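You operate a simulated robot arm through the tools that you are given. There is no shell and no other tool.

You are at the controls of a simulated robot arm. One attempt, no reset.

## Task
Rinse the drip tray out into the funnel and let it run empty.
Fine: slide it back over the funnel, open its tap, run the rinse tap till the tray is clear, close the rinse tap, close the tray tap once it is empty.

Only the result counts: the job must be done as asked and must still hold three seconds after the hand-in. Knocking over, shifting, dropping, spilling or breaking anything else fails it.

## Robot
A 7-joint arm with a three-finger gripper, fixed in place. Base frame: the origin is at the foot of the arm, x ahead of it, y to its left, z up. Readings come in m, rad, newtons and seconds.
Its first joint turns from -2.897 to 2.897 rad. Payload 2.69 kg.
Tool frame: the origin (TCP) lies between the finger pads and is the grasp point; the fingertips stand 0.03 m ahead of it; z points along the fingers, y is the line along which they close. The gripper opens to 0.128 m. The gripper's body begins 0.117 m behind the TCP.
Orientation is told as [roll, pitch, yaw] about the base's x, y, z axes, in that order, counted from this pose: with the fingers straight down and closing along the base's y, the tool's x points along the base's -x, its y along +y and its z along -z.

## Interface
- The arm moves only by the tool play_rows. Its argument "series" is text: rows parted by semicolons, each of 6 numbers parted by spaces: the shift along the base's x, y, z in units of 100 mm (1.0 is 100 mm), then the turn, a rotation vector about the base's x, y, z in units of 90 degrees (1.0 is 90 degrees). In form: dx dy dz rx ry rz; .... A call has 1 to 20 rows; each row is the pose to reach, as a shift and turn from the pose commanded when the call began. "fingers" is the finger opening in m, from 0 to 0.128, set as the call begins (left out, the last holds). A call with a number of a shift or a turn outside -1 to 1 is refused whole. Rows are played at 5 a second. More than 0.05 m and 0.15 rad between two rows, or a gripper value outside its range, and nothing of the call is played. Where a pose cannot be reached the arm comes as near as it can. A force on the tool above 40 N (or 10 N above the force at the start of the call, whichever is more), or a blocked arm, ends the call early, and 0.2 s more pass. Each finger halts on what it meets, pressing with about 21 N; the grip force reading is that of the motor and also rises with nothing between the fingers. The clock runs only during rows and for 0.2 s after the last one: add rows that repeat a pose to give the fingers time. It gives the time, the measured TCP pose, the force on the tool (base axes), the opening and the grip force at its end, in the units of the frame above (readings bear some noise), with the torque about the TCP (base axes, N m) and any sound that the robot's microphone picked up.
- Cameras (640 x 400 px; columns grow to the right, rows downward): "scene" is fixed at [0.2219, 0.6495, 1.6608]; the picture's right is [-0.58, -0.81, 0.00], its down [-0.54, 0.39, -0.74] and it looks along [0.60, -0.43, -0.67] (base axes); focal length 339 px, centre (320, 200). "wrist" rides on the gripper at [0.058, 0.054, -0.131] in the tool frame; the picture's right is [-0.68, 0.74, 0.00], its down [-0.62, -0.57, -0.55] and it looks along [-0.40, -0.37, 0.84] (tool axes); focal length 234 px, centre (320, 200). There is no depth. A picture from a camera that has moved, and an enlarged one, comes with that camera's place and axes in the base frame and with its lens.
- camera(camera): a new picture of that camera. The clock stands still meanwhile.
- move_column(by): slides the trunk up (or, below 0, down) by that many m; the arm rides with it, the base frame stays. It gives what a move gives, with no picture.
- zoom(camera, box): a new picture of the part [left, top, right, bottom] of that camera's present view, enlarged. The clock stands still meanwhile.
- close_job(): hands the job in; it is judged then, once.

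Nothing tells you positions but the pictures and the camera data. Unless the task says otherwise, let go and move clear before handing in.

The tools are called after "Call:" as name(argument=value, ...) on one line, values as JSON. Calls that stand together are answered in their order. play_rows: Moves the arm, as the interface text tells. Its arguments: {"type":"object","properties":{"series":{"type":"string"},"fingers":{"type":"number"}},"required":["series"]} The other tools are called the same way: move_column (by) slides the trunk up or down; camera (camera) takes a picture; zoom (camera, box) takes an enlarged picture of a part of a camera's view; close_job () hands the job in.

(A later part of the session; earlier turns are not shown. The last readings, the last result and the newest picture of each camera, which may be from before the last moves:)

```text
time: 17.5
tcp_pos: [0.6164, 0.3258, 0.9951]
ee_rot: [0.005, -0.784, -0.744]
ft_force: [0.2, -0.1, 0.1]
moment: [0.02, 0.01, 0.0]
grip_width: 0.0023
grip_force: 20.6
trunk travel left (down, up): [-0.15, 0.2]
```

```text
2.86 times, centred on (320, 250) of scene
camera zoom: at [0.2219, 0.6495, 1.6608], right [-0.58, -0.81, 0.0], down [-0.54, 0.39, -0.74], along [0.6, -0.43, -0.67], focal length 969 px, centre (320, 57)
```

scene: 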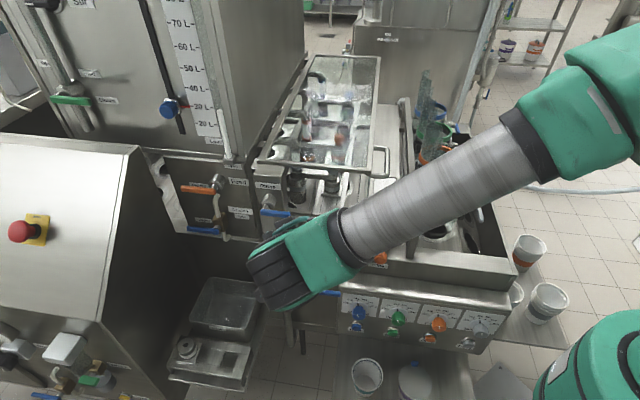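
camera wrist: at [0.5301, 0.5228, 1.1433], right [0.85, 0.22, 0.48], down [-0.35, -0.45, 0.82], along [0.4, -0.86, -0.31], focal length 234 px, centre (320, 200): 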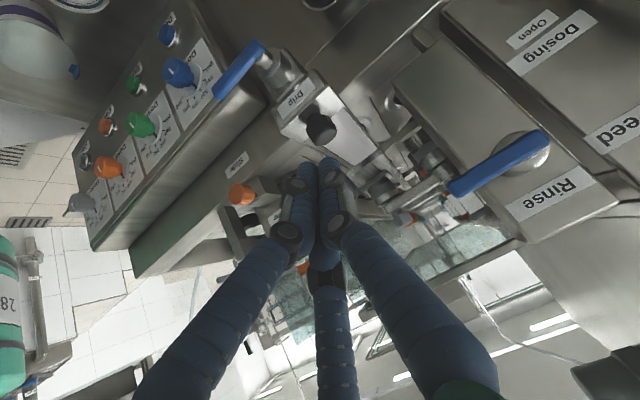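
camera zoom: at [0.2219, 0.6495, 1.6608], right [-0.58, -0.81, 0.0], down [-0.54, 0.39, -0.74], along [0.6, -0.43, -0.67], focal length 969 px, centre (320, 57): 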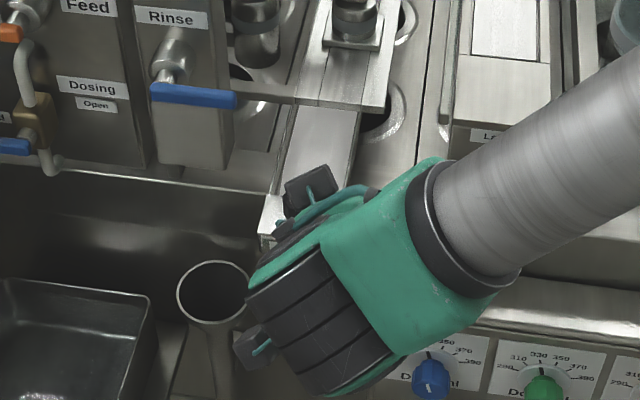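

Call:
play_rows(series="0.068 0.074 0 0 0 0; 0.135 0.147 0 0 0 0; 0.203 0.221 0 0 0 0; 0.271 0.294 0 0 0 0; 0.271 0.294 0 0 0 0")

Call:
camera(camera="wrist")

Call:
zoom(camera="scene", box=[240, 140, 400, 280])

```text
time: 18.7
tcp_pos: [0.6432, 0.3561, 0.9944]
ee_rot: [0.005, -0.784, -0.745]
ft_force: [-0.8, -0.1, 0.4]
moment: [0.0, 0.0, -0.01]
grip_width: 0.0021
grip_force: 21.1
trunk travel left (down, up): [-0.15, 0.2]
```

```text
taken
camera wrist: at [0.5799, 0.4847, 1.0464], right [0.85, 0.22, 0.48], down [-0.35, -0.45, 0.82], along [0.4, -0.86, -0.31], focal length 234 px, centre (320, 200)
```

wrist: 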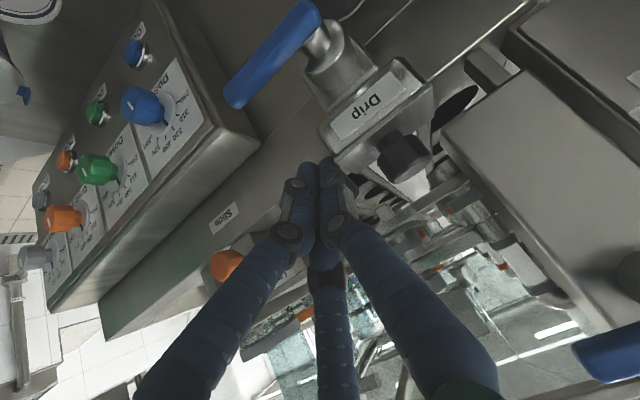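

```text
2.86 times, centred on (320, 210) of scene
camera zoom: at [0.2219, 0.6495, 1.6608], right [-0.58, -0.81, 0.0], down [-0.54, 0.39, -0.74], along [0.6, -0.43, -0.67], focal length 969 px, centre (320, 171)
```

zoom: 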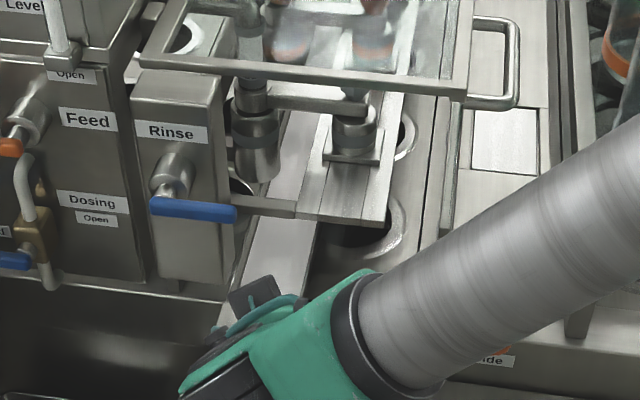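

Call:
play_rows(series="0.068 0.074 0 0 0 0; 0.135 0.147 0 0 0 0; 0.203 0.221 0 0 0 0; 0.237 0.258 0 0 0 0; 0.237 0.258 0 0 0 0")

Call:
camera(camera="wrist")

Call:
zoom(camera="scene", box=[220, 160, 380, 300])

```text
time: 19.9
tcp_pos: [0.6668, 0.3804, 0.9944]
ee_rot: [0.005, -0.784, -0.744]
ft_force: [-1.5, -0.5, 0.3]
moment: [-0.01, -0.01, -0.01]
grip_width: 0.0023
grip_force: 20.9
trunk travel left (down, up): [-0.15, 0.2]
```

```text
taken
camera wrist: at [0.6038, 0.5086, 1.0468], right [0.85, 0.22, 0.48], down [-0.35, -0.45, 0.82], along [0.4, -0.86, -0.31], focal length 234 px, centre (320, 200)
```

wrist: 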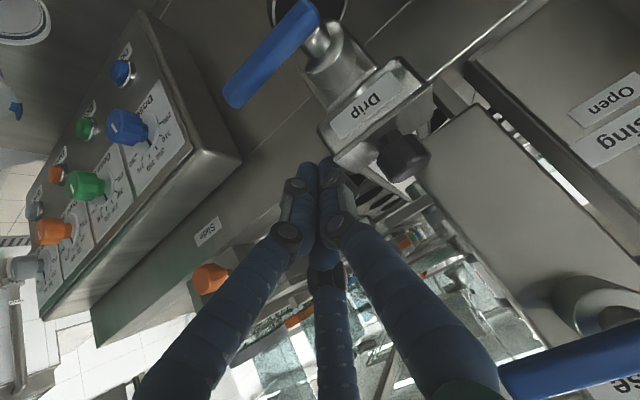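

```text
2.86 times, centred on (300, 230) of scene
camera zoom: at [0.2219, 0.6495, 1.6608], right [-0.58, -0.81, 0.0], down [-0.54, 0.39, -0.74], along [0.6, -0.43, -0.67], focal length 969 px, centre (377, 114)
```

zoom: 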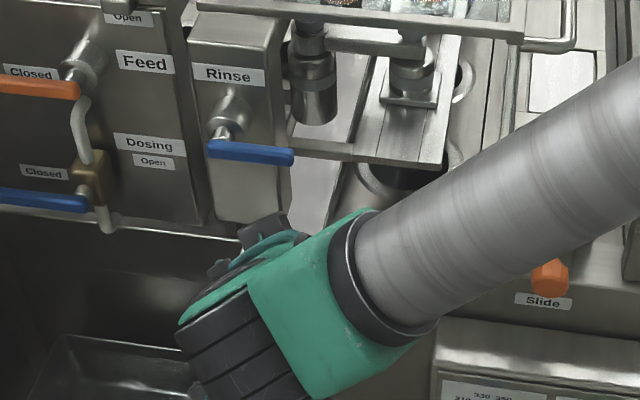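

Call:
play_rows(series="0.034 0.037 0 0 0 0; 0.068 0.074 0 0 0 0; 0.085 0.092 0 0 0 0; 0.102 0.11 0 0 0 0; 0.102 0.11 0 0 0 0")

Call:
camera(camera="wrist")

```text
time: 21.1
tcp_pos: [0.6746, 0.3926, 0.9937]
ee_rot: [0.006, -0.785, -0.746]
ft_force: [0.9, -0.8, -0.7]
moment: [-0.02, 0.01, -0.02]
grip_width: 0.0025
grip_force: 21.1
trunk travel left (down, up): [-0.15, 0.2]
```

```text
taken
camera wrist: at [0.6124, 0.521, 1.0466], right [0.85, 0.22, 0.48], down [-0.35, -0.45, 0.82], along [0.4, -0.86, -0.31], focal length 234 px, centre (320, 200)
```

wrist: 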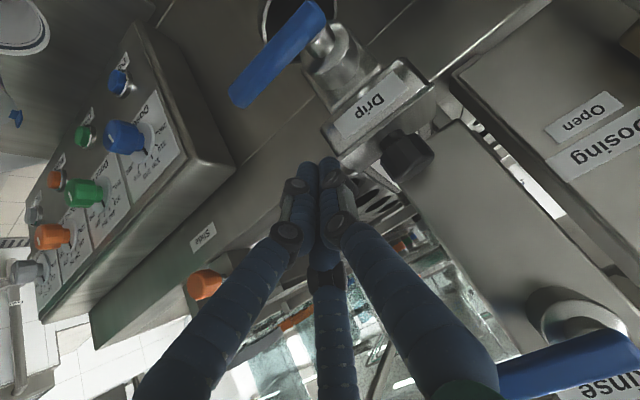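

Call:
play_rows(series="-0.07 -0.07 0 0 0 0; -0.3 0.1 0.3 0 0 0; -0.6 0.3 0.6 0 0 0; -0.8 0.5 0.9 0 0 0; -1.0 0.6 1.0 0 0 0; -1.0 0.6 1.0 0 0 0")

Call:
camera(camera="wrist")

Call:
camera(camera="scene")

```text
time: 22.5
tcp_pos: [0.5756, 0.4523, 1.0947]
ee_rot: [0.005, -0.783, -0.743]
ft_force: [-0.6, 0.8, 0.1]
moment: [0.02, 0.0, 0.02]
grip_width: 0.0024
grip_force: 20.8
trunk travel left (down, up): [-0.15, 0.2]
```

```text
taken
camera wrist: at [0.5124, 0.5808, 1.1464], right [0.85, 0.22, 0.48], down [-0.35, -0.45, 0.82], along [0.4, -0.86, -0.31], focal length 234 px, centre (320, 200)
```

wrist: 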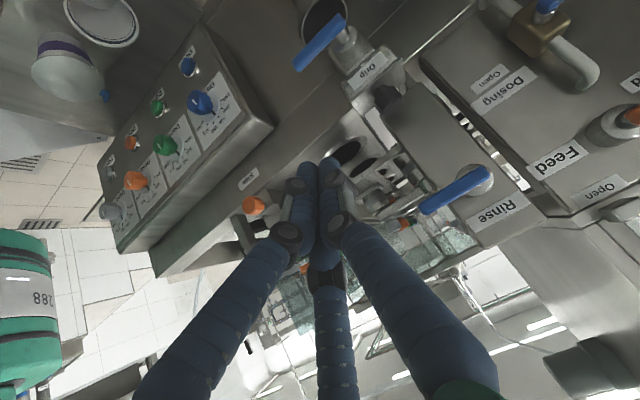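

```text
taken
```

scene: 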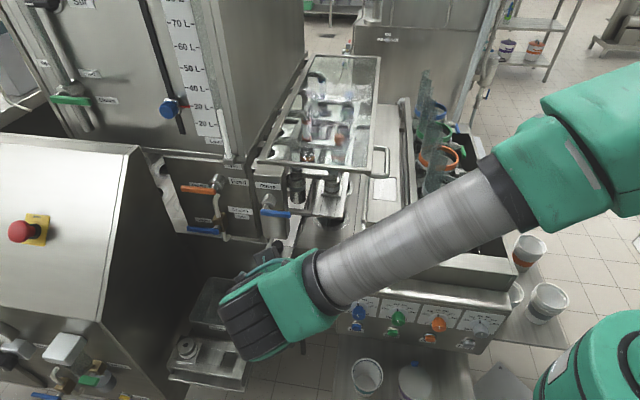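

Call:
zoom(camera="wrist", box=[280, 0, 460, 130])

Call:
play_rows(series="-0.3 -0.33 0.1 0 0 0; -0.6 -0.66 0.2 0 0 0; -0.9 -0.98 0.3 0 0 0; -0.9 -0.98 0.3 0 0 0")

Call:
zoom(camera="scene", box=[220, 180, 380, 320])

Call:
camera(camera="wrist")

```text
3.08 times, centred on (370, 65) of wrist
camera zoom: at [0.5124, 0.5808, 1.1464], right [0.85, 0.22, 0.48], down [-0.35, -0.45, 0.82], along [0.4, -0.86, -0.31], focal length 720 px, centre (166, 615)
```

zoom: 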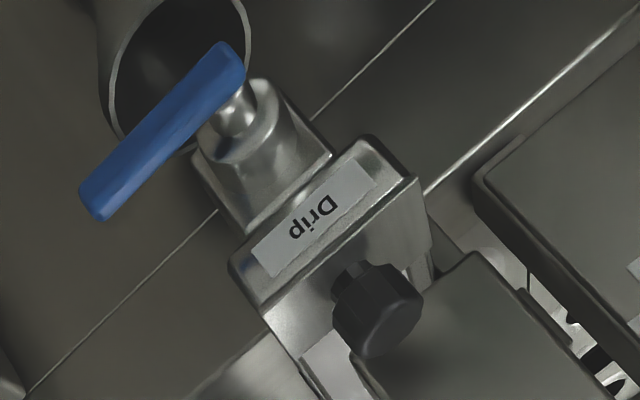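

```text
time: 23.5
tcp_pos: [0.4866, 0.3532, 1.1216]
ee_rot: [0.007, -0.783, -0.744]
ft_force: [-0.8, -0.3, 0.0]
moment: [0.05, 0.02, 0.07]
grip_width: 0.0024
grip_force: 21.3
trunk travel left (down, up): [-0.15, 0.2]
```

```text
2.86 times, centred on (300, 250) of scene
camera zoom: at [0.2219, 0.6495, 1.6608], right [-0.58, -0.81, 0.0], down [-0.54, 0.39, -0.74], along [0.6, -0.43, -0.67], focal length 969 px, centre (377, 57)
```

zoom: 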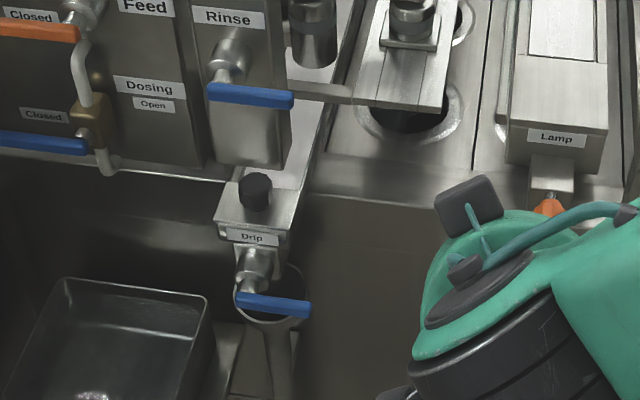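

```text
taken
camera wrist: at [0.423, 0.482, 1.1756], right [0.85, 0.22, 0.48], down [-0.35, -0.45, 0.82], along [0.4, -0.86, -0.31], focal length 234 px, centre (320, 200)
```

wrist: 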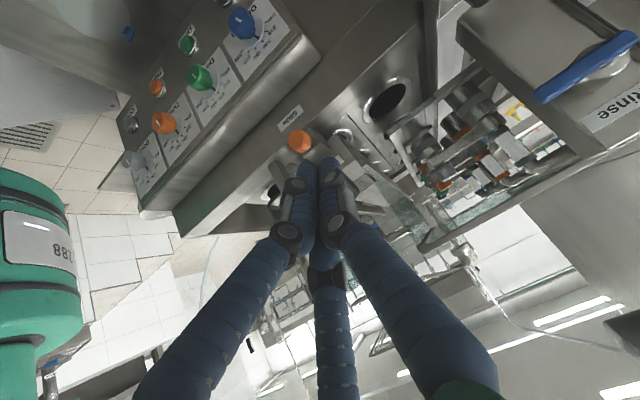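

The tray now hangs centred over the funnel (within about 2 mm by my estimate). Next I tilt the tool flatter and place the closed fingers above the free end of the Drip handle, to try turning it downward.

Call:
play_rows(series="0.15 0.22 0 -0.047 -0.051 0; 0.3 0.45 0 -0.094 -0.102 0; 0.45 0.68 -0.1 -0.141 -0.153 0; 0.6 0.9 -0.2 -0.188 -0.2046 0; 0.6 0.9 -0.2 -0.188 -0.2046 0")

Call:
play_rows(series="0.2 0.25 -0.2 0 0 0; 0.35 0.5 -0.5 0 0 0; 0.35 0.5 -0.5 0 0 0")

Call:
camera(camera="wrist")

Call:
camera(camera="scene")

```text
time: 24.7
tcp_pos: [0.5483, 0.4443, 1.1058]
ee_rot: [0.007, -1.222, -0.743]
ft_force: [1.1, 0.8, -1.2]
moment: [-0.06, -0.03, -0.08]
grip_width: 0.0021
grip_force: 20.8
trunk travel left (down, up): [-0.15, 0.2]
```

```text
time: 25.5
tcp_pos: [0.58, 0.4947, 1.054]
ee_rot: [0.003, -1.221, -0.743]
ft_force: [0.3, 1.2, -1.6]
moment: [-0.12, -0.03, -0.07]
grip_width: 0.0024
grip_force: 21.4
trunk travel left (down, up): [-0.15, 0.2]
```

```text
taken
camera wrist: at [0.5103, 0.6293, 1.0456], right [0.67, 0.39, 0.64], down [-0.61, -0.21, 0.77], along [0.43, -0.9, 0.09], focal length 234 px, centre (320, 200)
```

wrist: 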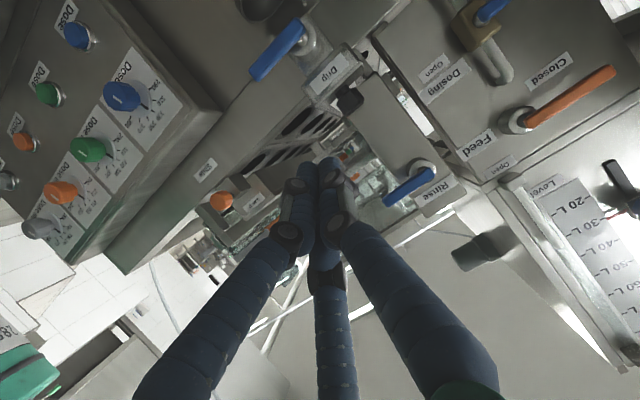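

```text
taken
```

scene: 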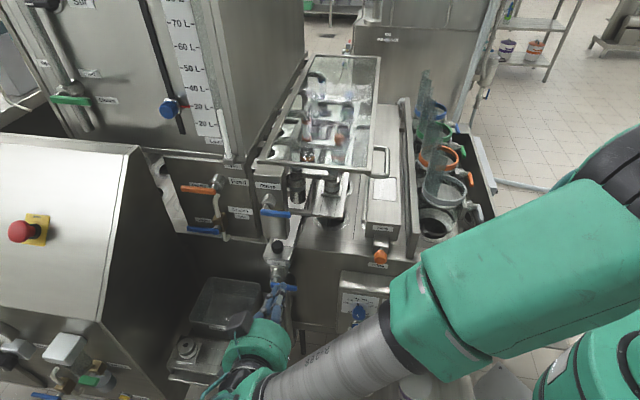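

Call:
play_rows(series="0.22 -0.2 -0.2 0 0 0; 0.44 -0.4 -0.4 0 0 0; 0.657 -0.595 -0.6 0 0 0; 0.657 -0.595 -0.71 0 0 0; 0.657 -0.595 -0.71 0 0 0")

Call:
camera(camera="wrist")

Call:
zoom(camera="scene", box=[220, 200, 340, 320])

```text
time: 26.7
tcp_pos: [0.6479, 0.4356, 0.9829]
ee_rot: [0.008, -1.221, -0.744]
ft_force: [-0.3, 0.3, 0.0]
moment: [-0.02, 0.0, -0.03]
grip_width: 0.0024
grip_force: 21.5
trunk travel left (down, up): [-0.15, 0.2]
```

```text
taken
camera wrist: at [0.5776, 0.5706, 0.9745], right [0.67, 0.39, 0.64], down [-0.61, -0.21, 0.77], along [0.43, -0.9, 0.09], focal length 234 px, centre (320, 200)
```

wrist: 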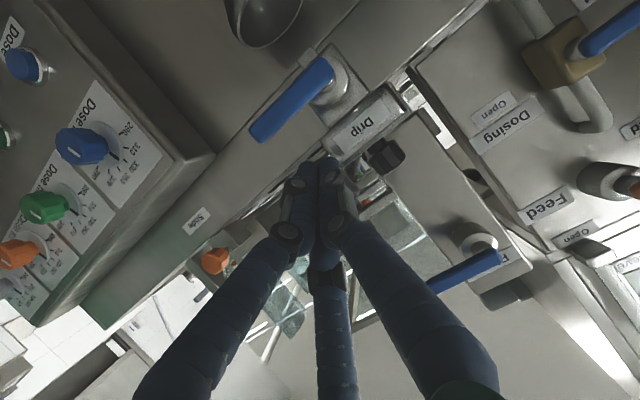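

```text
3.33 times, centred on (280, 260) of scene
camera zoom: at [0.2219, 0.6495, 1.6608], right [-0.58, -0.81, 0.0], down [-0.54, 0.39, -0.74], along [0.6, -0.43, -0.67], focal length 1131 px, centre (453, 0)
```

zoom: 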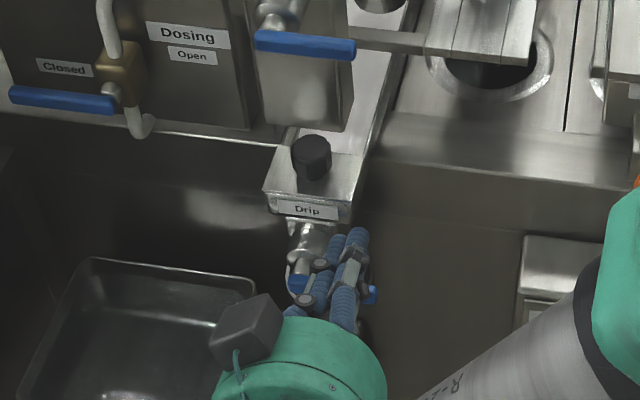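

Call:
play_rows(series="0 0 -0.1 0 0 0; 0 0 -0.2 0 0 0; -0.014 -0.015 -0.3 0 0 0; -0.034 -0.037 -0.4 0 0 0; -0.051 -0.055 -0.51 0 0 0")

Call:
camera(camera="wrist")

Call:
zoom(camera="scene", box=[220, 200, 340, 320])

```text
time: 27.9
tcp_pos: [0.6406, 0.4297, 0.9327]
ee_rot: [0.006, -1.222, -0.744]
ft_force: [-0.5, -0.3, 0.5]
moment: [0.03, 0.05, 0.02]
grip_width: 0.0023
grip_force: 21.3
trunk travel left (down, up): [-0.15, 0.2]
```

```text
taken
camera wrist: at [0.5712, 0.5639, 0.9238], right [0.67, 0.39, 0.64], down [-0.61, -0.21, 0.77], along [0.43, -0.9, 0.09], focal length 234 px, centre (320, 200)
```

wrist: 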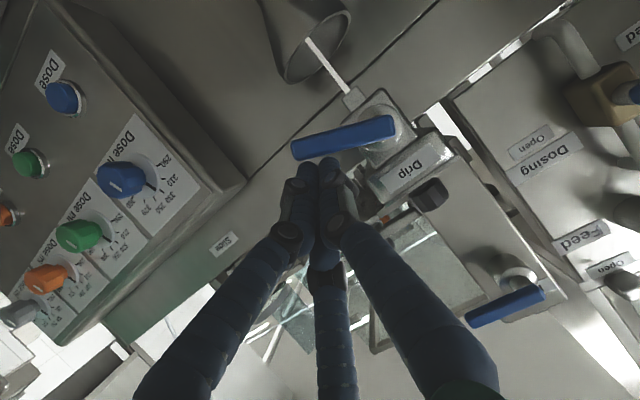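

```text
3.33 times, centred on (280, 260) of scene
camera zoom: at [0.2219, 0.6495, 1.6608], right [-0.58, -0.81, 0.0], down [-0.54, 0.39, -0.74], along [0.6, -0.43, -0.67], focal length 1131 px, centre (453, 0)
```

zoom: 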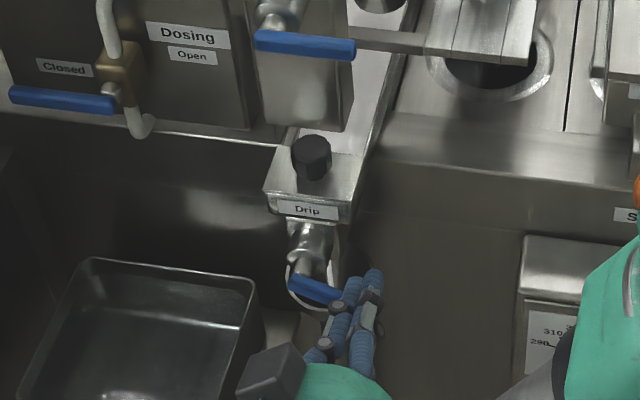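

Turning the Drip handle down works: a stream now runs from the spout into the funnel. I continue the arc to fully open.

Call:
play_rows(series="0.011 0.012 -0.144 0 0 0; 0.045 0.049 -0.27 0 0 0; 0.1 0.109 -0.38 0 0 0; 0.15 0.163 -0.44 0 0 0; 0.15 0.163 -0.44 0 0 0")

Call:
camera(camera="wrist")

Call:
zoom(camera="scene", box=[220, 200, 340, 320])

```text
time: 29.1
tcp_pos: [0.6558, 0.4461, 0.889]
ee_rot: [0.007, -1.22, -0.745]
ft_force: [-0.1, 0.2, 0.0]
moment: [-0.01, 0.0, 0.01]
grip_width: 0.0022
grip_force: 20.9
trunk travel left (down, up): [-0.15, 0.2]
```

```text
taken
camera wrist: at [0.5854, 0.5815, 0.881], right [0.67, 0.39, 0.64], down [-0.61, -0.21, 0.77], along [0.43, -0.9, 0.09], focal length 234 px, centre (320, 200)
```

wrist: 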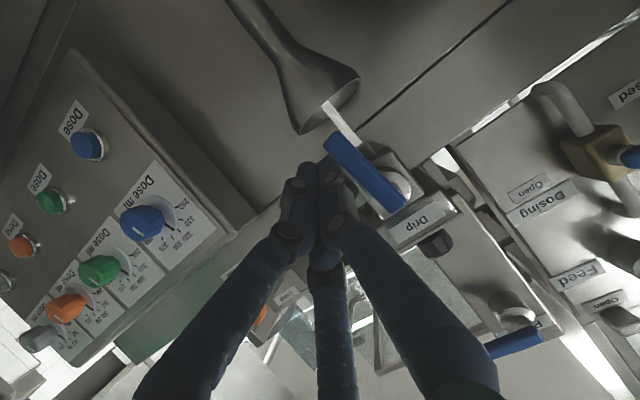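

```text
3.33 times, centred on (280, 260) of scene
camera zoom: at [0.2219, 0.6495, 1.6608], right [-0.58, -0.81, 0.0], down [-0.54, 0.39, -0.74], along [0.6, -0.43, -0.67], focal length 1131 px, centre (453, 0)
```

zoom: 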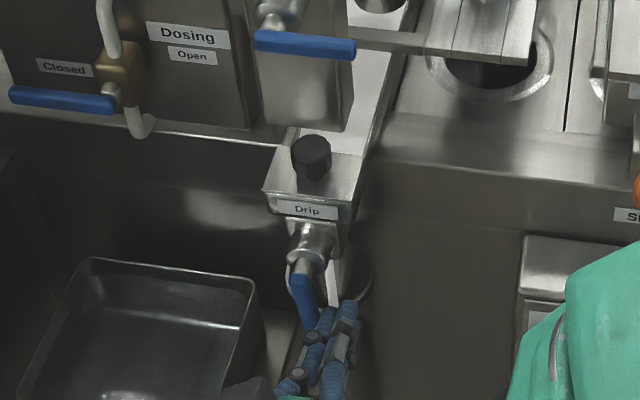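

Call:
play_rows(series="0.02 0.022 -0.02 0 0 0; 0.04 0.044 -0.03 0 0 0; 0.06 0.065 -0.03 0 0 0; 0.06 0.065 -0.03 0 0 0")

Call:
camera(camera="wrist")

Call:
zoom(camera="scene", box=[220, 200, 340, 320])

```text
time: 30.1
tcp_pos: [0.6595, 0.4501, 0.8849]
ee_rot: [-0.003, -1.22, -0.74]
ft_force: [-26.4, -25.5, -0.1]
moment: [-0.58, -0.2, -0.76]
grip_width: 0.0022
grip_force: 21.2
trunk travel left (down, up): [-0.15, 0.2]
```

```text
taken
camera wrist: at [0.5907, 0.5858, 0.8764], right [0.67, 0.39, 0.63], down [-0.61, -0.21, 0.77], along [0.43, -0.9, 0.09], focal length 234 px, centre (320, 200)
```

wrist: 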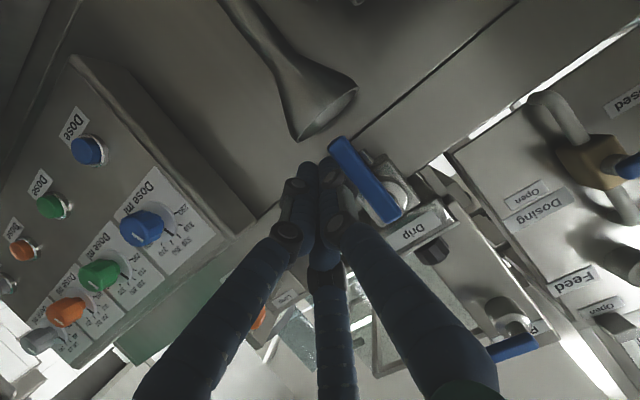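

```text
3.33 times, centred on (280, 260) of scene
camera zoom: at [0.2219, 0.6495, 1.6608], right [-0.58, -0.81, 0.0], down [-0.54, 0.39, -0.74], along [0.6, -0.43, -0.67], focal length 1131 px, centre (453, 0)
```

zoom: 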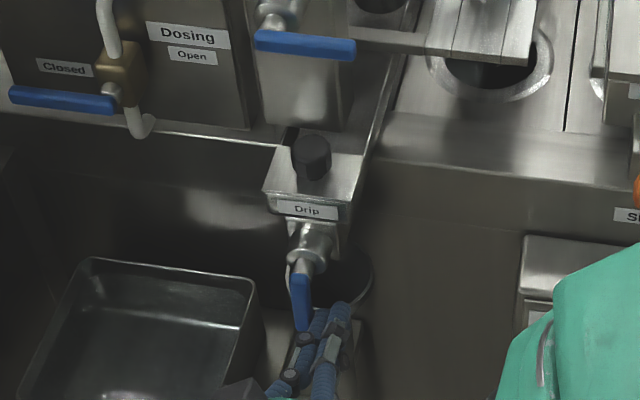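

The Drip tap is fully open and at its stop; the first liquid has drained. I back away and look inside the tray, then go for the Rinse handle.

Call:
play_rows(series="-0.102 -0.11 0 0 0 0; -0.43 0.19 0 0 0 0; -0.76 0.5 0 0 0 0; -0.76 0.5 0.5 0 0 0; -0.76 0.5 1.0 0 0 0; -0.76 0.5 1.0 0 0 0")

Call:
play_rows(series="0.03 0.03 0.4 0 0 0; 0.06 0.06 0.8 0 0 0; 0.06 0.06 1.0 0 0 0")

Call:
camera(camera="wrist")

Call:
zoom(camera="scene", box=[220, 170, 360, 310])

```text
time: 31.5
tcp_pos: [0.5838, 0.501, 0.9903]
ee_rot: [0.009, -1.221, -0.749]
ft_force: [-0.4, -0.2, 1.6]
moment: [0.12, 0.01, 0.06]
grip_width: 0.0023
grip_force: 20.6
trunk travel left (down, up): [-0.15, 0.2]
```

```text
time: 32.3
tcp_pos: [0.5922, 0.5083, 1.0885]
ee_rot: [0.006, -1.221, -0.745]
ft_force: [-1.0, 0.1, -0.2]
moment: [0.0, 0.02, -0.01]
grip_width: 0.0023
grip_force: 21.4
trunk travel left (down, up): [-0.15, 0.2]
```

```text
taken
camera wrist: at [0.5215, 0.6435, 1.0791], right [0.67, 0.39, 0.64], down [-0.61, -0.21, 0.77], along [0.43, -0.9, 0.09], focal length 234 px, centre (320, 200)
```

wrist: 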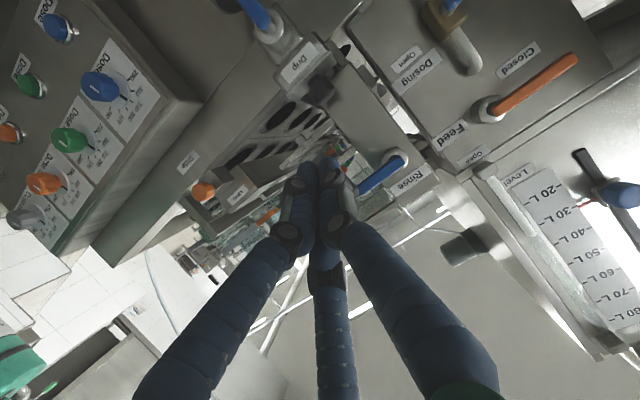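

```text
2.86 times, centred on (290, 240) of scene
camera zoom: at [0.2219, 0.6495, 1.6608], right [-0.58, -0.81, 0.0], down [-0.54, 0.39, -0.74], along [0.6, -0.43, -0.67], focal length 969 px, centre (406, 86)
```

zoom: 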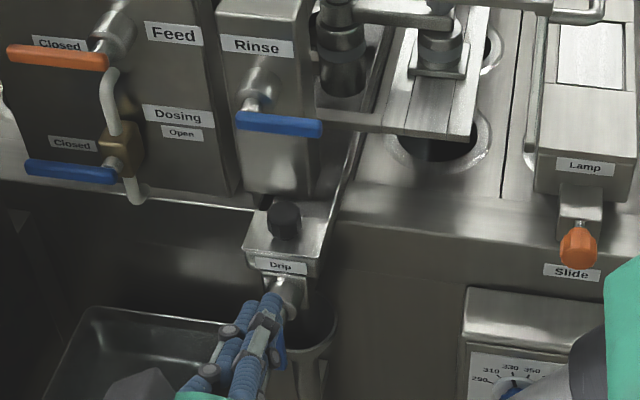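

Call:
play_rows(series="0 0 0.45 0 0 0; 0 0 0.935 0 0 0; 0.22 -0.22 0.935 0 0 0; 0.432 -0.446 0.935 0 0 0; 0.432 -0.446 0.935 0 0 0")

Call:
play_rows(series="0.2 -0.19 0 0 0 0; 0.4 -0.38 0 0 0 0; 0.618 -0.569 0 0 0 0; 0.618 -0.569 0 0 0 0")

Call:
camera(camera="wrist")

Call:
zoom(camera="scene", box=[220, 150, 360, 290])

```text
time: 33.5
tcp_pos: [0.6369, 0.4622, 1.1822]
ee_rot: [0.008, -1.22, -0.745]
ft_force: [0.2, -0.7, -1.4]
moment: [-0.01, 0.0, -0.02]
grip_width: 0.0022
grip_force: 21.0
trunk travel left (down, up): [-0.15, 0.2]
```

```text
time: 34.5
tcp_pos: [0.6992, 0.407, 1.1801]
ee_rot: [0.008, -1.22, -0.748]
ft_force: [-0.5, -0.5, 0.2]
moment: [-0.01, 0.0, -0.02]
grip_width: 0.0024
grip_force: 21.3
trunk travel left (down, up): [-0.15, 0.2]
```

```text
taken
camera wrist: at [0.6286, 0.5421, 1.1712], right [0.67, 0.39, 0.64], down [-0.61, -0.21, 0.77], along [0.43, -0.9, 0.09], focal length 234 px, centre (320, 200)
```

wrist: 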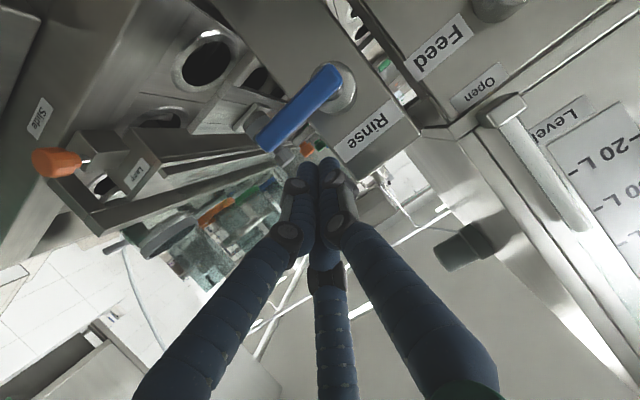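

```text
2.86 times, centred on (290, 220) of scene
camera zoom: at [0.2219, 0.6495, 1.6608], right [-0.58, -0.81, 0.0], down [-0.54, 0.39, -0.74], along [0.6, -0.43, -0.67], focal length 969 px, centre (406, 143)
```

zoom: 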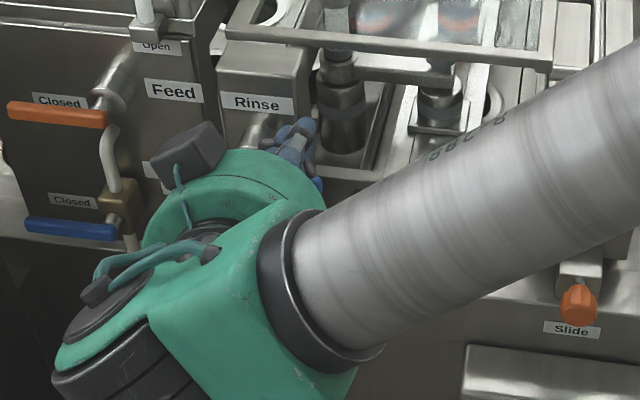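

Call:
play_rows(series="0 0 -0.1 0 0 0; 0 0 -0.2 0 0 0; -0.014 -0.015 -0.3 0 0 0; -0.034 -0.037 -0.4 0 0 0; -0.051 -0.055 -0.51 0 0 0")

Call:
camera(camera="wrist")

Call:
zoom(camera="scene", box=[220, 150, 360, 290])

```text
time: 35.7
tcp_pos: [0.6932, 0.4023, 1.1271]
ee_rot: [0.008, -1.22, -0.747]
ft_force: [-0.6, 0.2, -0.9]
moment: [0.01, 0.01, 0.03]
grip_width: 0.0022
grip_force: 20.9
trunk travel left (down, up): [-0.15, 0.2]
```

```text
taken
camera wrist: at [0.6233, 0.538, 1.1183], right [0.67, 0.39, 0.64], down [-0.61, -0.21, 0.77], along [0.43, -0.9, 0.09], focal length 234 px, centre (320, 200)
```

wrist: 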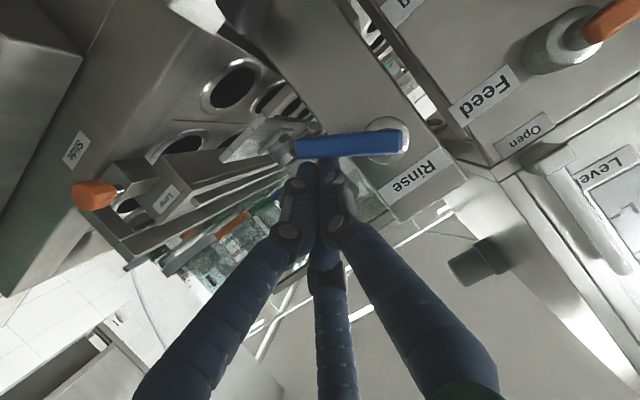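

```text
2.86 times, centred on (290, 220) of scene
camera zoom: at [0.2219, 0.6495, 1.6608], right [-0.58, -0.81, 0.0], down [-0.54, 0.39, -0.74], along [0.6, -0.43, -0.67], focal length 969 px, centre (406, 143)
```

zoom: 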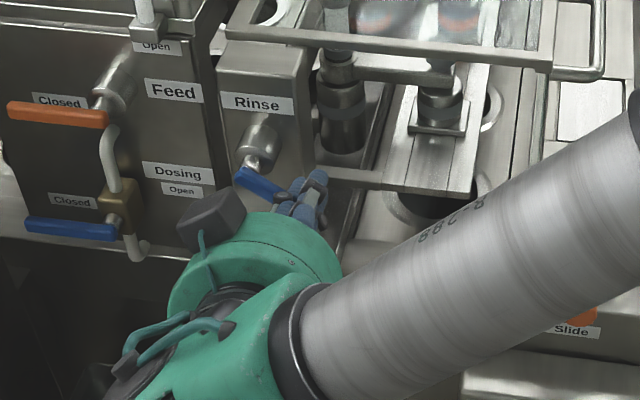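

Call:
play_rows(series="0.011 0.012 -0.144 0 0 0; 0.045 0.049 -0.27 0 0 0; 0.1 0.109 -0.38 0 0 0; 0.15 0.163 -0.44 0 0 0; 0.15 0.163 -0.44 0 0 0")

Call:
camera(camera="wrist")

Call:
zoom(camera="scene", box=[220, 150, 360, 290])

```text
time: 36.9
tcp_pos: [0.7087, 0.4189, 1.0844]
ee_rot: [0.005, -1.22, -0.747]
ft_force: [0.2, -0.3, -0.4]
moment: [-0.04, 0.02, -0.01]
grip_width: 0.0023
grip_force: 20.9
trunk travel left (down, up): [-0.15, 0.2]
```

```text
taken
camera wrist: at [0.6381, 0.553, 1.0749], right [0.67, 0.39, 0.64], down [-0.61, -0.21, 0.77], along [0.43, -0.9, 0.09], focal length 234 px, centre (320, 200)
```

wrist: 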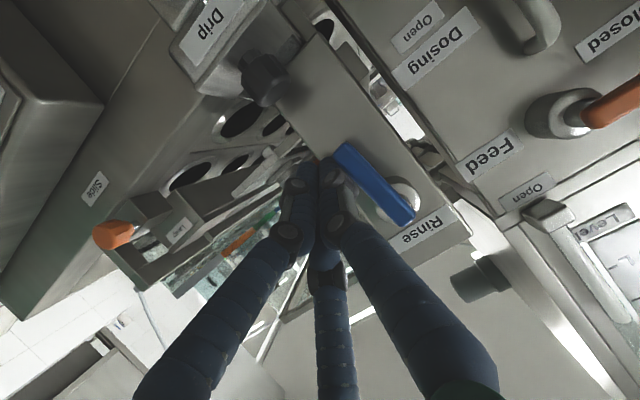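

```text
2.86 times, centred on (290, 220) of scene
camera zoom: at [0.2219, 0.6495, 1.6608], right [-0.58, -0.81, 0.0], down [-0.54, 0.39, -0.74], along [0.6, -0.43, -0.67], focal length 969 px, centre (406, 143)
```

zoom: 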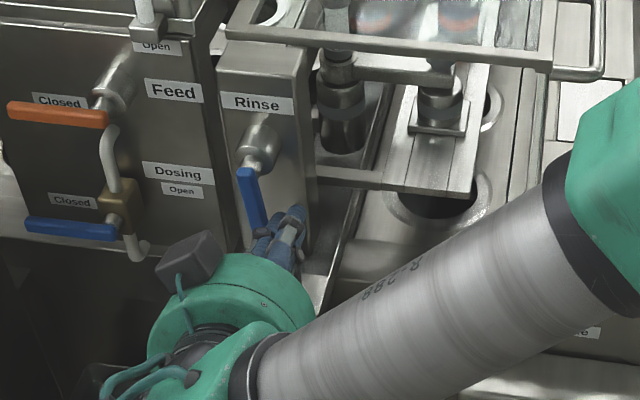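

Call:
play_rows(series="0.02 0.022 -0.02 0 0 0; 0.04 0.044 -0.03 0 0 0; 0.05 0.054 -0.03 0 0 0")

Call:
camera(camera="wrist")

Call:
camera(camera="scene")

Call:
zoom(camera="wrist", box=[160, 0, 360, 140])

```text
time: 37.7
tcp_pos: [0.7122, 0.4219, 1.0809]
ee_rot: [0.003, -1.22, -0.746]
ft_force: [-14.7, -12.5, 1.7]
moment: [-0.21, -0.16, -0.27]
grip_width: 0.0022
grip_force: 20.9
trunk travel left (down, up): [-0.15, 0.2]
```

```text
taken
camera wrist: at [0.6426, 0.557, 1.072], right [0.67, 0.39, 0.64], down [-0.61, -0.21, 0.77], along [0.43, -0.9, 0.09], focal length 234 px, centre (320, 200)
```

wrist: 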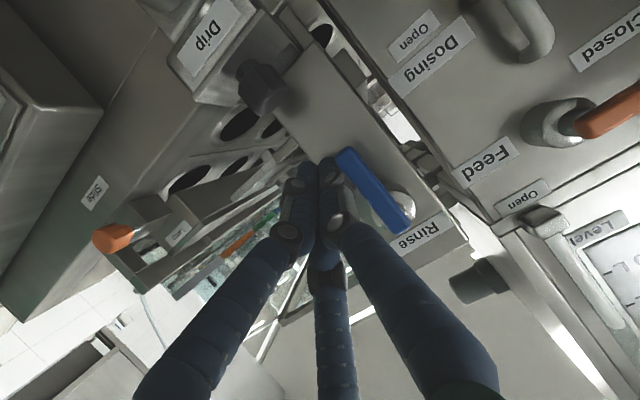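

```text
taken
```

scene: 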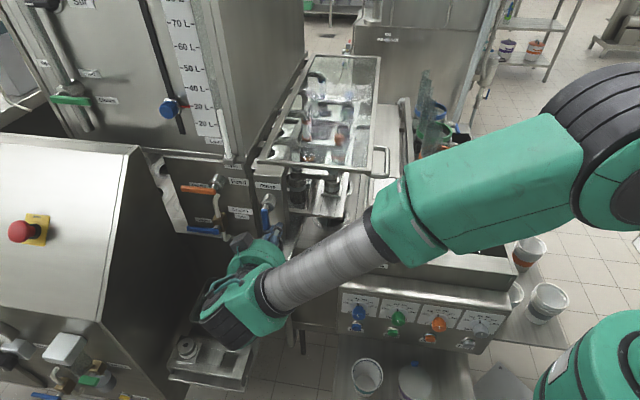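

```text
2.86 times, centred on (260, 70) of wrist
camera zoom: at [0.6426, 0.557, 1.072], right [0.67, 0.39, 0.64], down [-0.61, -0.21, 0.77], along [0.43, -0.9, 0.09], focal length 669 px, centre (491, 571)
```

zoom: 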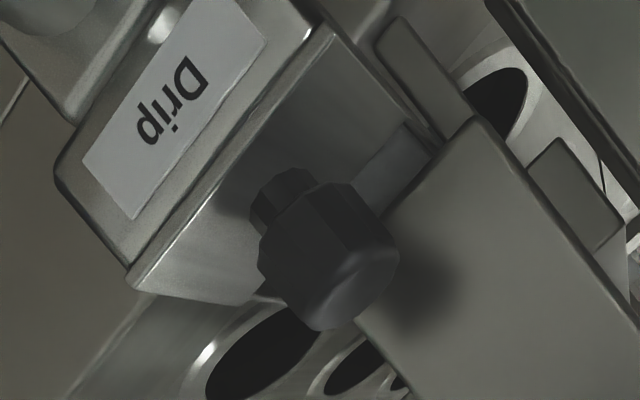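

Call:
play_rows(series="-0.068 -0.074 0 0 0 0; -0.289 0.129 0 0 0 0; -0.51 0.332 0 0 0 0; -0.219 0.649 0 0 0 0; 0.005 0.892 0 0 0 0")

Call:
camera(camera="wrist")

Call:
camera(camera="scene")

```text
time: 38.9
tcp_pos: [0.7117, 0.5139, 1.0789]
ee_rot: [0.004, -1.22, -0.744]
ft_force: [-0.7, 0.4, -0.3]
moment: [-0.04, 0.01, 0.02]
grip_width: 0.0023
grip_force: 21.0
trunk travel left (down, up): [-0.15, 0.2]
```

```text
taken
camera wrist: at [0.6422, 0.6483, 1.0698], right [0.67, 0.39, 0.64], down [-0.61, -0.21, 0.77], along [0.43, -0.9, 0.09], focal length 234 px, centre (320, 200)
```

wrist: 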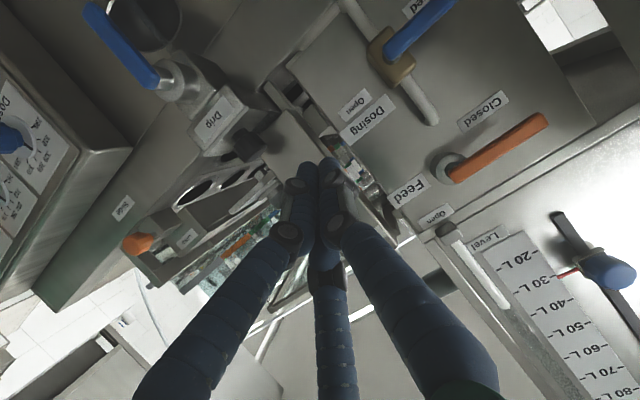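

```text
taken
```

scene: 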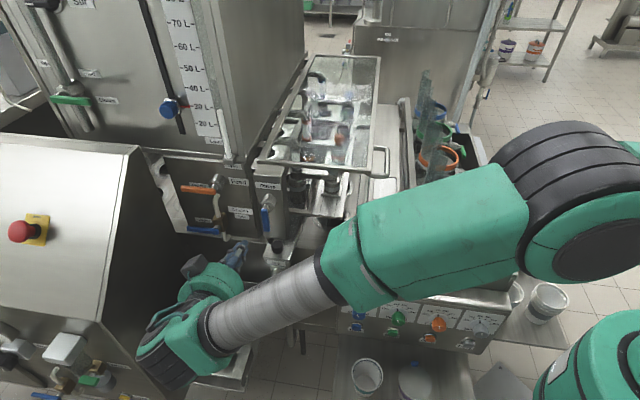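

Call:
zoom(camera="wrist", box=[80, 0, 380, 200])

Call:
zoom(camera="scene", box=[240, 160, 360, 280])

Call:
zoom(camera="scene", box=[265, 210, 325, 270])

```text
2.00 times, centred on (230, 100) of wrist
camera zoom: at [0.6422, 0.6483, 1.0698], right [0.67, 0.39, 0.64], down [-0.61, -0.21, 0.77], along [0.43, -0.9, 0.09], focal length 468 px, centre (500, 400)
```

zoom: 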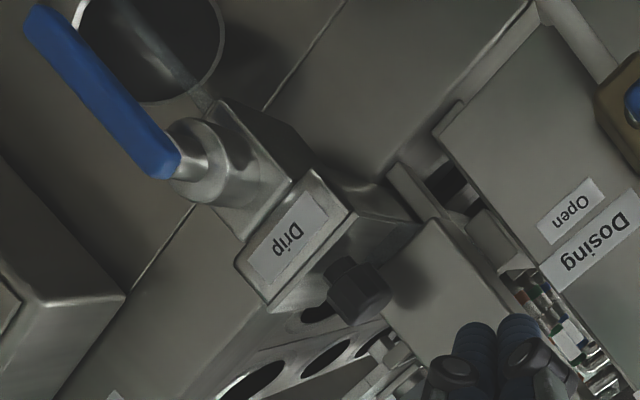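

```text
3.33 times, centred on (300, 220) of scene
camera zoom: at [0.2219, 0.6495, 1.6608], right [-0.58, -0.81, 0.0], down [-0.54, 0.39, -0.74], along [0.6, -0.43, -0.67], focal length 1131 px, centre (387, 133)
```

zoom: 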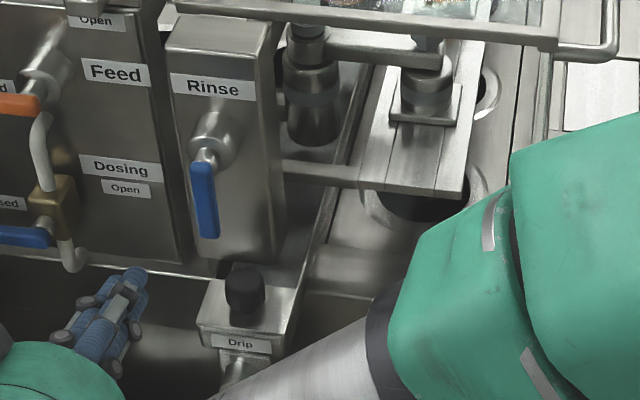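

```text
6.67 times, centred on (295, 240) of scene
camera zoom: at [0.2219, 0.6495, 1.6608], right [-0.58, -0.81, 0.0], down [-0.54, 0.39, -0.74], along [0.6, -0.43, -0.67], focal length 2262 px, centre (487, -67)
```

zoom: 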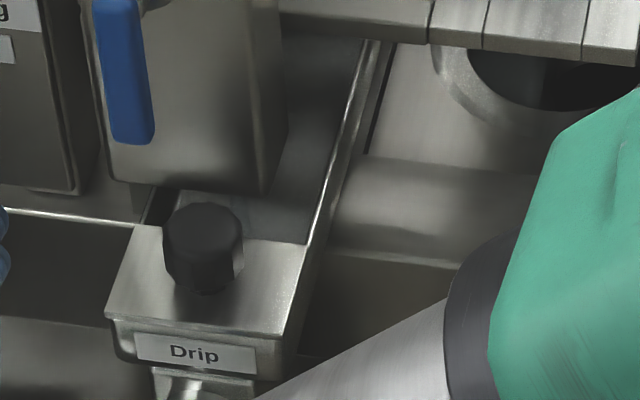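

Call:
play_rows(series="0 0 0 0 0 0; 0 0 0 0 0 0; 0 0 0 0 0 0; 0 0 0 0 0 0")

Call:
zoom(camera="scene", box=[265, 200, 325, 250])

Call:
zoom(camera="wrist", box=[100, 0, 260, 110])

Call:
zoom(camera="wrist", box=[220, 60, 340, 160])

```text
time: 39.9
tcp_pos: [0.7127, 0.5137, 1.0791]
ee_rot: [0.007, -1.221, -0.745]
ft_force: [0.4, -0.2, 0.7]
moment: [-0.01, 0.01, -0.01]
grip_width: 0.0022
grip_force: 21.3
trunk travel left (down, up): [-0.15, 0.2]
```

```text
8.00 times, centred on (295, 225) of scene
camera zoom: at [0.2219, 0.6495, 1.6608], right [-0.58, -0.81, 0.0], down [-0.54, 0.39, -0.74], along [0.6, -0.43, -0.67], focal length 2714 px, centre (520, 0)
```

zoom: 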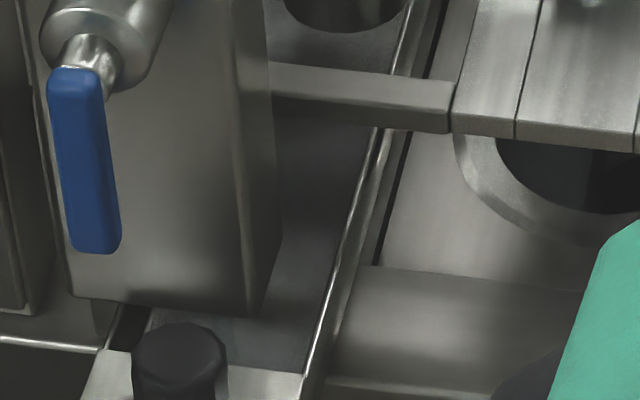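

```text
3.64 times, centred on (180, 55) of wrist
camera zoom: at [0.642, 0.648, 1.0702], right [0.67, 0.39, 0.64], down [-0.61, -0.21, 0.77], along [0.43, -0.9, 0.09], focal length 852 px, centre (829, 727)
```

zoom: 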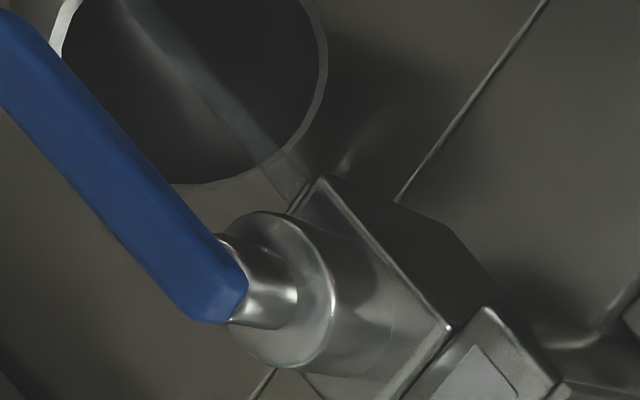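

```text
4.00 times, centred on (280, 110) of wrist
camera zoom: at [0.642, 0.648, 1.0702], right [0.67, 0.39, 0.64], down [-0.61, -0.21, 0.77], along [0.43, -0.9, 0.09], focal length 937 px, centre (480, 560)
```

zoom: 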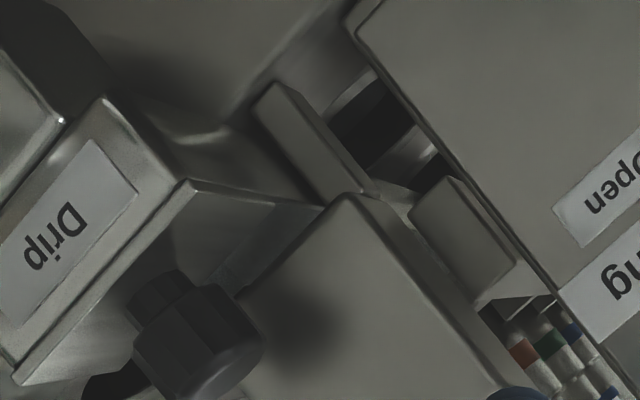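

Call:
play_rows(series="0 0 0 0 0 0; 0 0 0 0 0 0; 0 0 0 0 0 0; 0 0 0 0 0 0; 0 0 0 0 0 0; 0 0 0 0 0 0; 0 0 0 0 0 0; 0 0 0 0 0 0; 0 0 0 0 0 0")

Call:
zoom(camera="scene", box=[265, 200, 325, 250])

Call:
zoom(camera="wrist", box=[100, 0, 260, 110])

Call:
zoom(camera="wrist", box=[220, 60, 340, 160])

```text
time: 41.9
tcp_pos: [0.7118, 0.5127, 1.0784]
ee_rot: [0.005, -1.221, -0.745]
ft_force: [0.9, 0.4, 0.5]
moment: [0.04, -0.02, 0.0]
grip_width: 0.0021
grip_force: 21.2
trunk travel left (down, up): [-0.15, 0.2]
```

```text
8.00 times, centred on (295, 225) of scene
camera zoom: at [0.2219, 0.6495, 1.6608], right [-0.58, -0.81, 0.0], down [-0.54, 0.39, -0.74], along [0.6, -0.43, -0.67], focal length 2714 px, centre (520, 0)
```

zoom: 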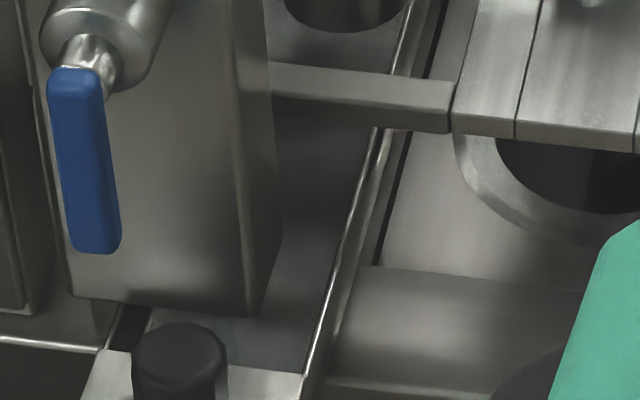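

```text
3.64 times, centred on (180, 55) of wrist
camera zoom: at [0.642, 0.648, 1.0702], right [0.67, 0.39, 0.64], down [-0.61, -0.21, 0.77], along [0.43, -0.9, 0.09], focal length 852 px, centre (829, 727)
```

zoom: 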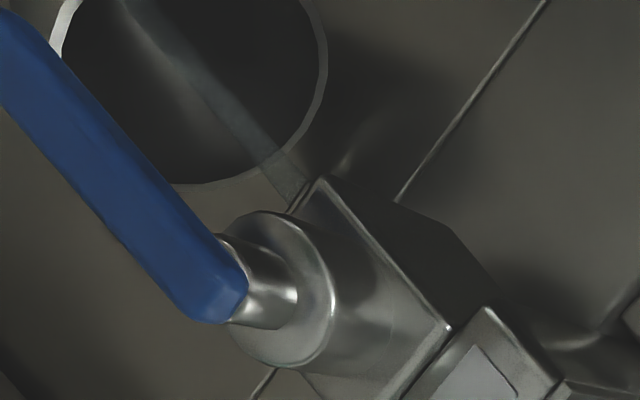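

```text
4.00 times, centred on (280, 110) of wrist
camera zoom: at [0.642, 0.648, 1.0702], right [0.67, 0.39, 0.64], down [-0.61, -0.21, 0.77], along [0.43, -0.9, 0.09], focal length 937 px, centre (480, 560)
```

zoom: 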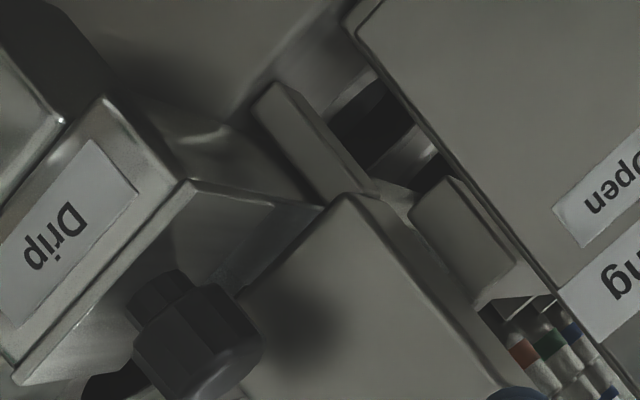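

Call:
play_rows(series="0 0 0 0 0 0; 0 0 0 0 0 0; 0 0 0 0 0 0; 0 0 0 0 0 0; 0 0 0 0 0 0; 0 0 0 0 0 0; 0 0 0 0 0 0; 0 0 0 0 0 0; 0 0 0 0 0 0; 0 0 0 0 0 0; 0 0 0 0 0 0; 0 0 0 0 0 0; 0 0 0 0 0 0; 0 0 0 0 0 0")

Call:
zoom(camera="scene", box=[265, 200, 325, 250])

Call:
zoom(camera="wrist", box=[100, 0, 260, 110])

Call:
zoom(camera="wrist", box=[220, 60, 340, 160])

```text
time: 44.9
tcp_pos: [0.7127, 0.5125, 1.078]
ee_rot: [0.009, -1.22, -0.745]
ft_force: [-0.4, -0.5, 0.0]
moment: [-0.03, -0.04, -0.01]
grip_width: 0.0024
grip_force: 21.0
trunk travel left (down, up): [-0.15, 0.2]
```

```text
8.00 times, centred on (295, 225) of scene
camera zoom: at [0.2219, 0.6495, 1.6608], right [-0.58, -0.81, 0.0], down [-0.54, 0.39, -0.74], along [0.6, -0.43, -0.67], focal length 2714 px, centre (520, 0)
```

zoom: 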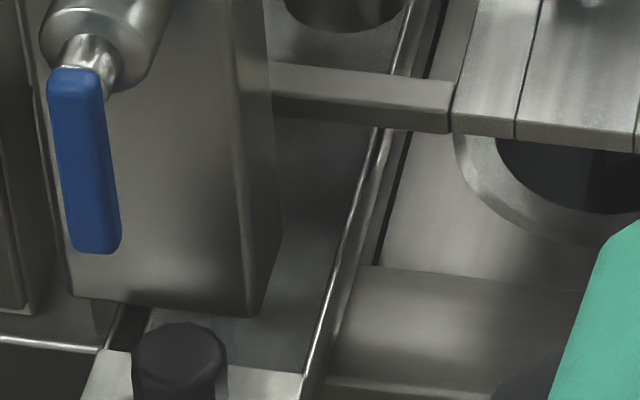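

```text
3.64 times, centred on (180, 55) of wrist
camera zoom: at [0.642, 0.648, 1.0702], right [0.67, 0.39, 0.64], down [-0.61, -0.21, 0.77], along [0.43, -0.9, 0.09], focal length 852 px, centre (829, 727)
```

zoom: 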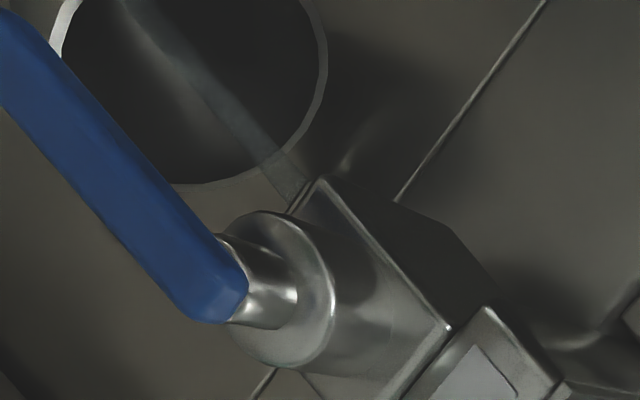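

```text
4.00 times, centred on (280, 110) of wrist
camera zoom: at [0.642, 0.648, 1.0702], right [0.67, 0.39, 0.64], down [-0.61, -0.21, 0.77], along [0.43, -0.9, 0.09], focal length 937 px, centre (480, 560)
```

zoom: 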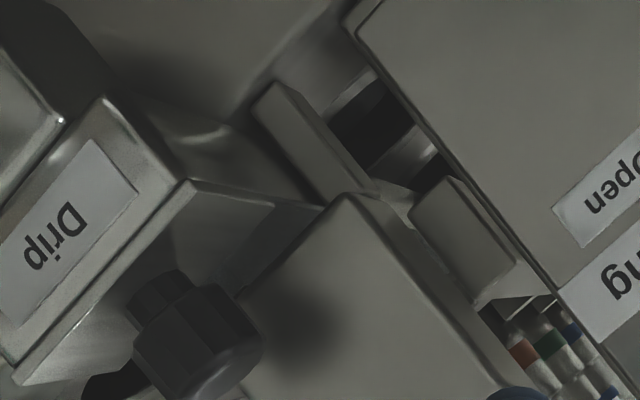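

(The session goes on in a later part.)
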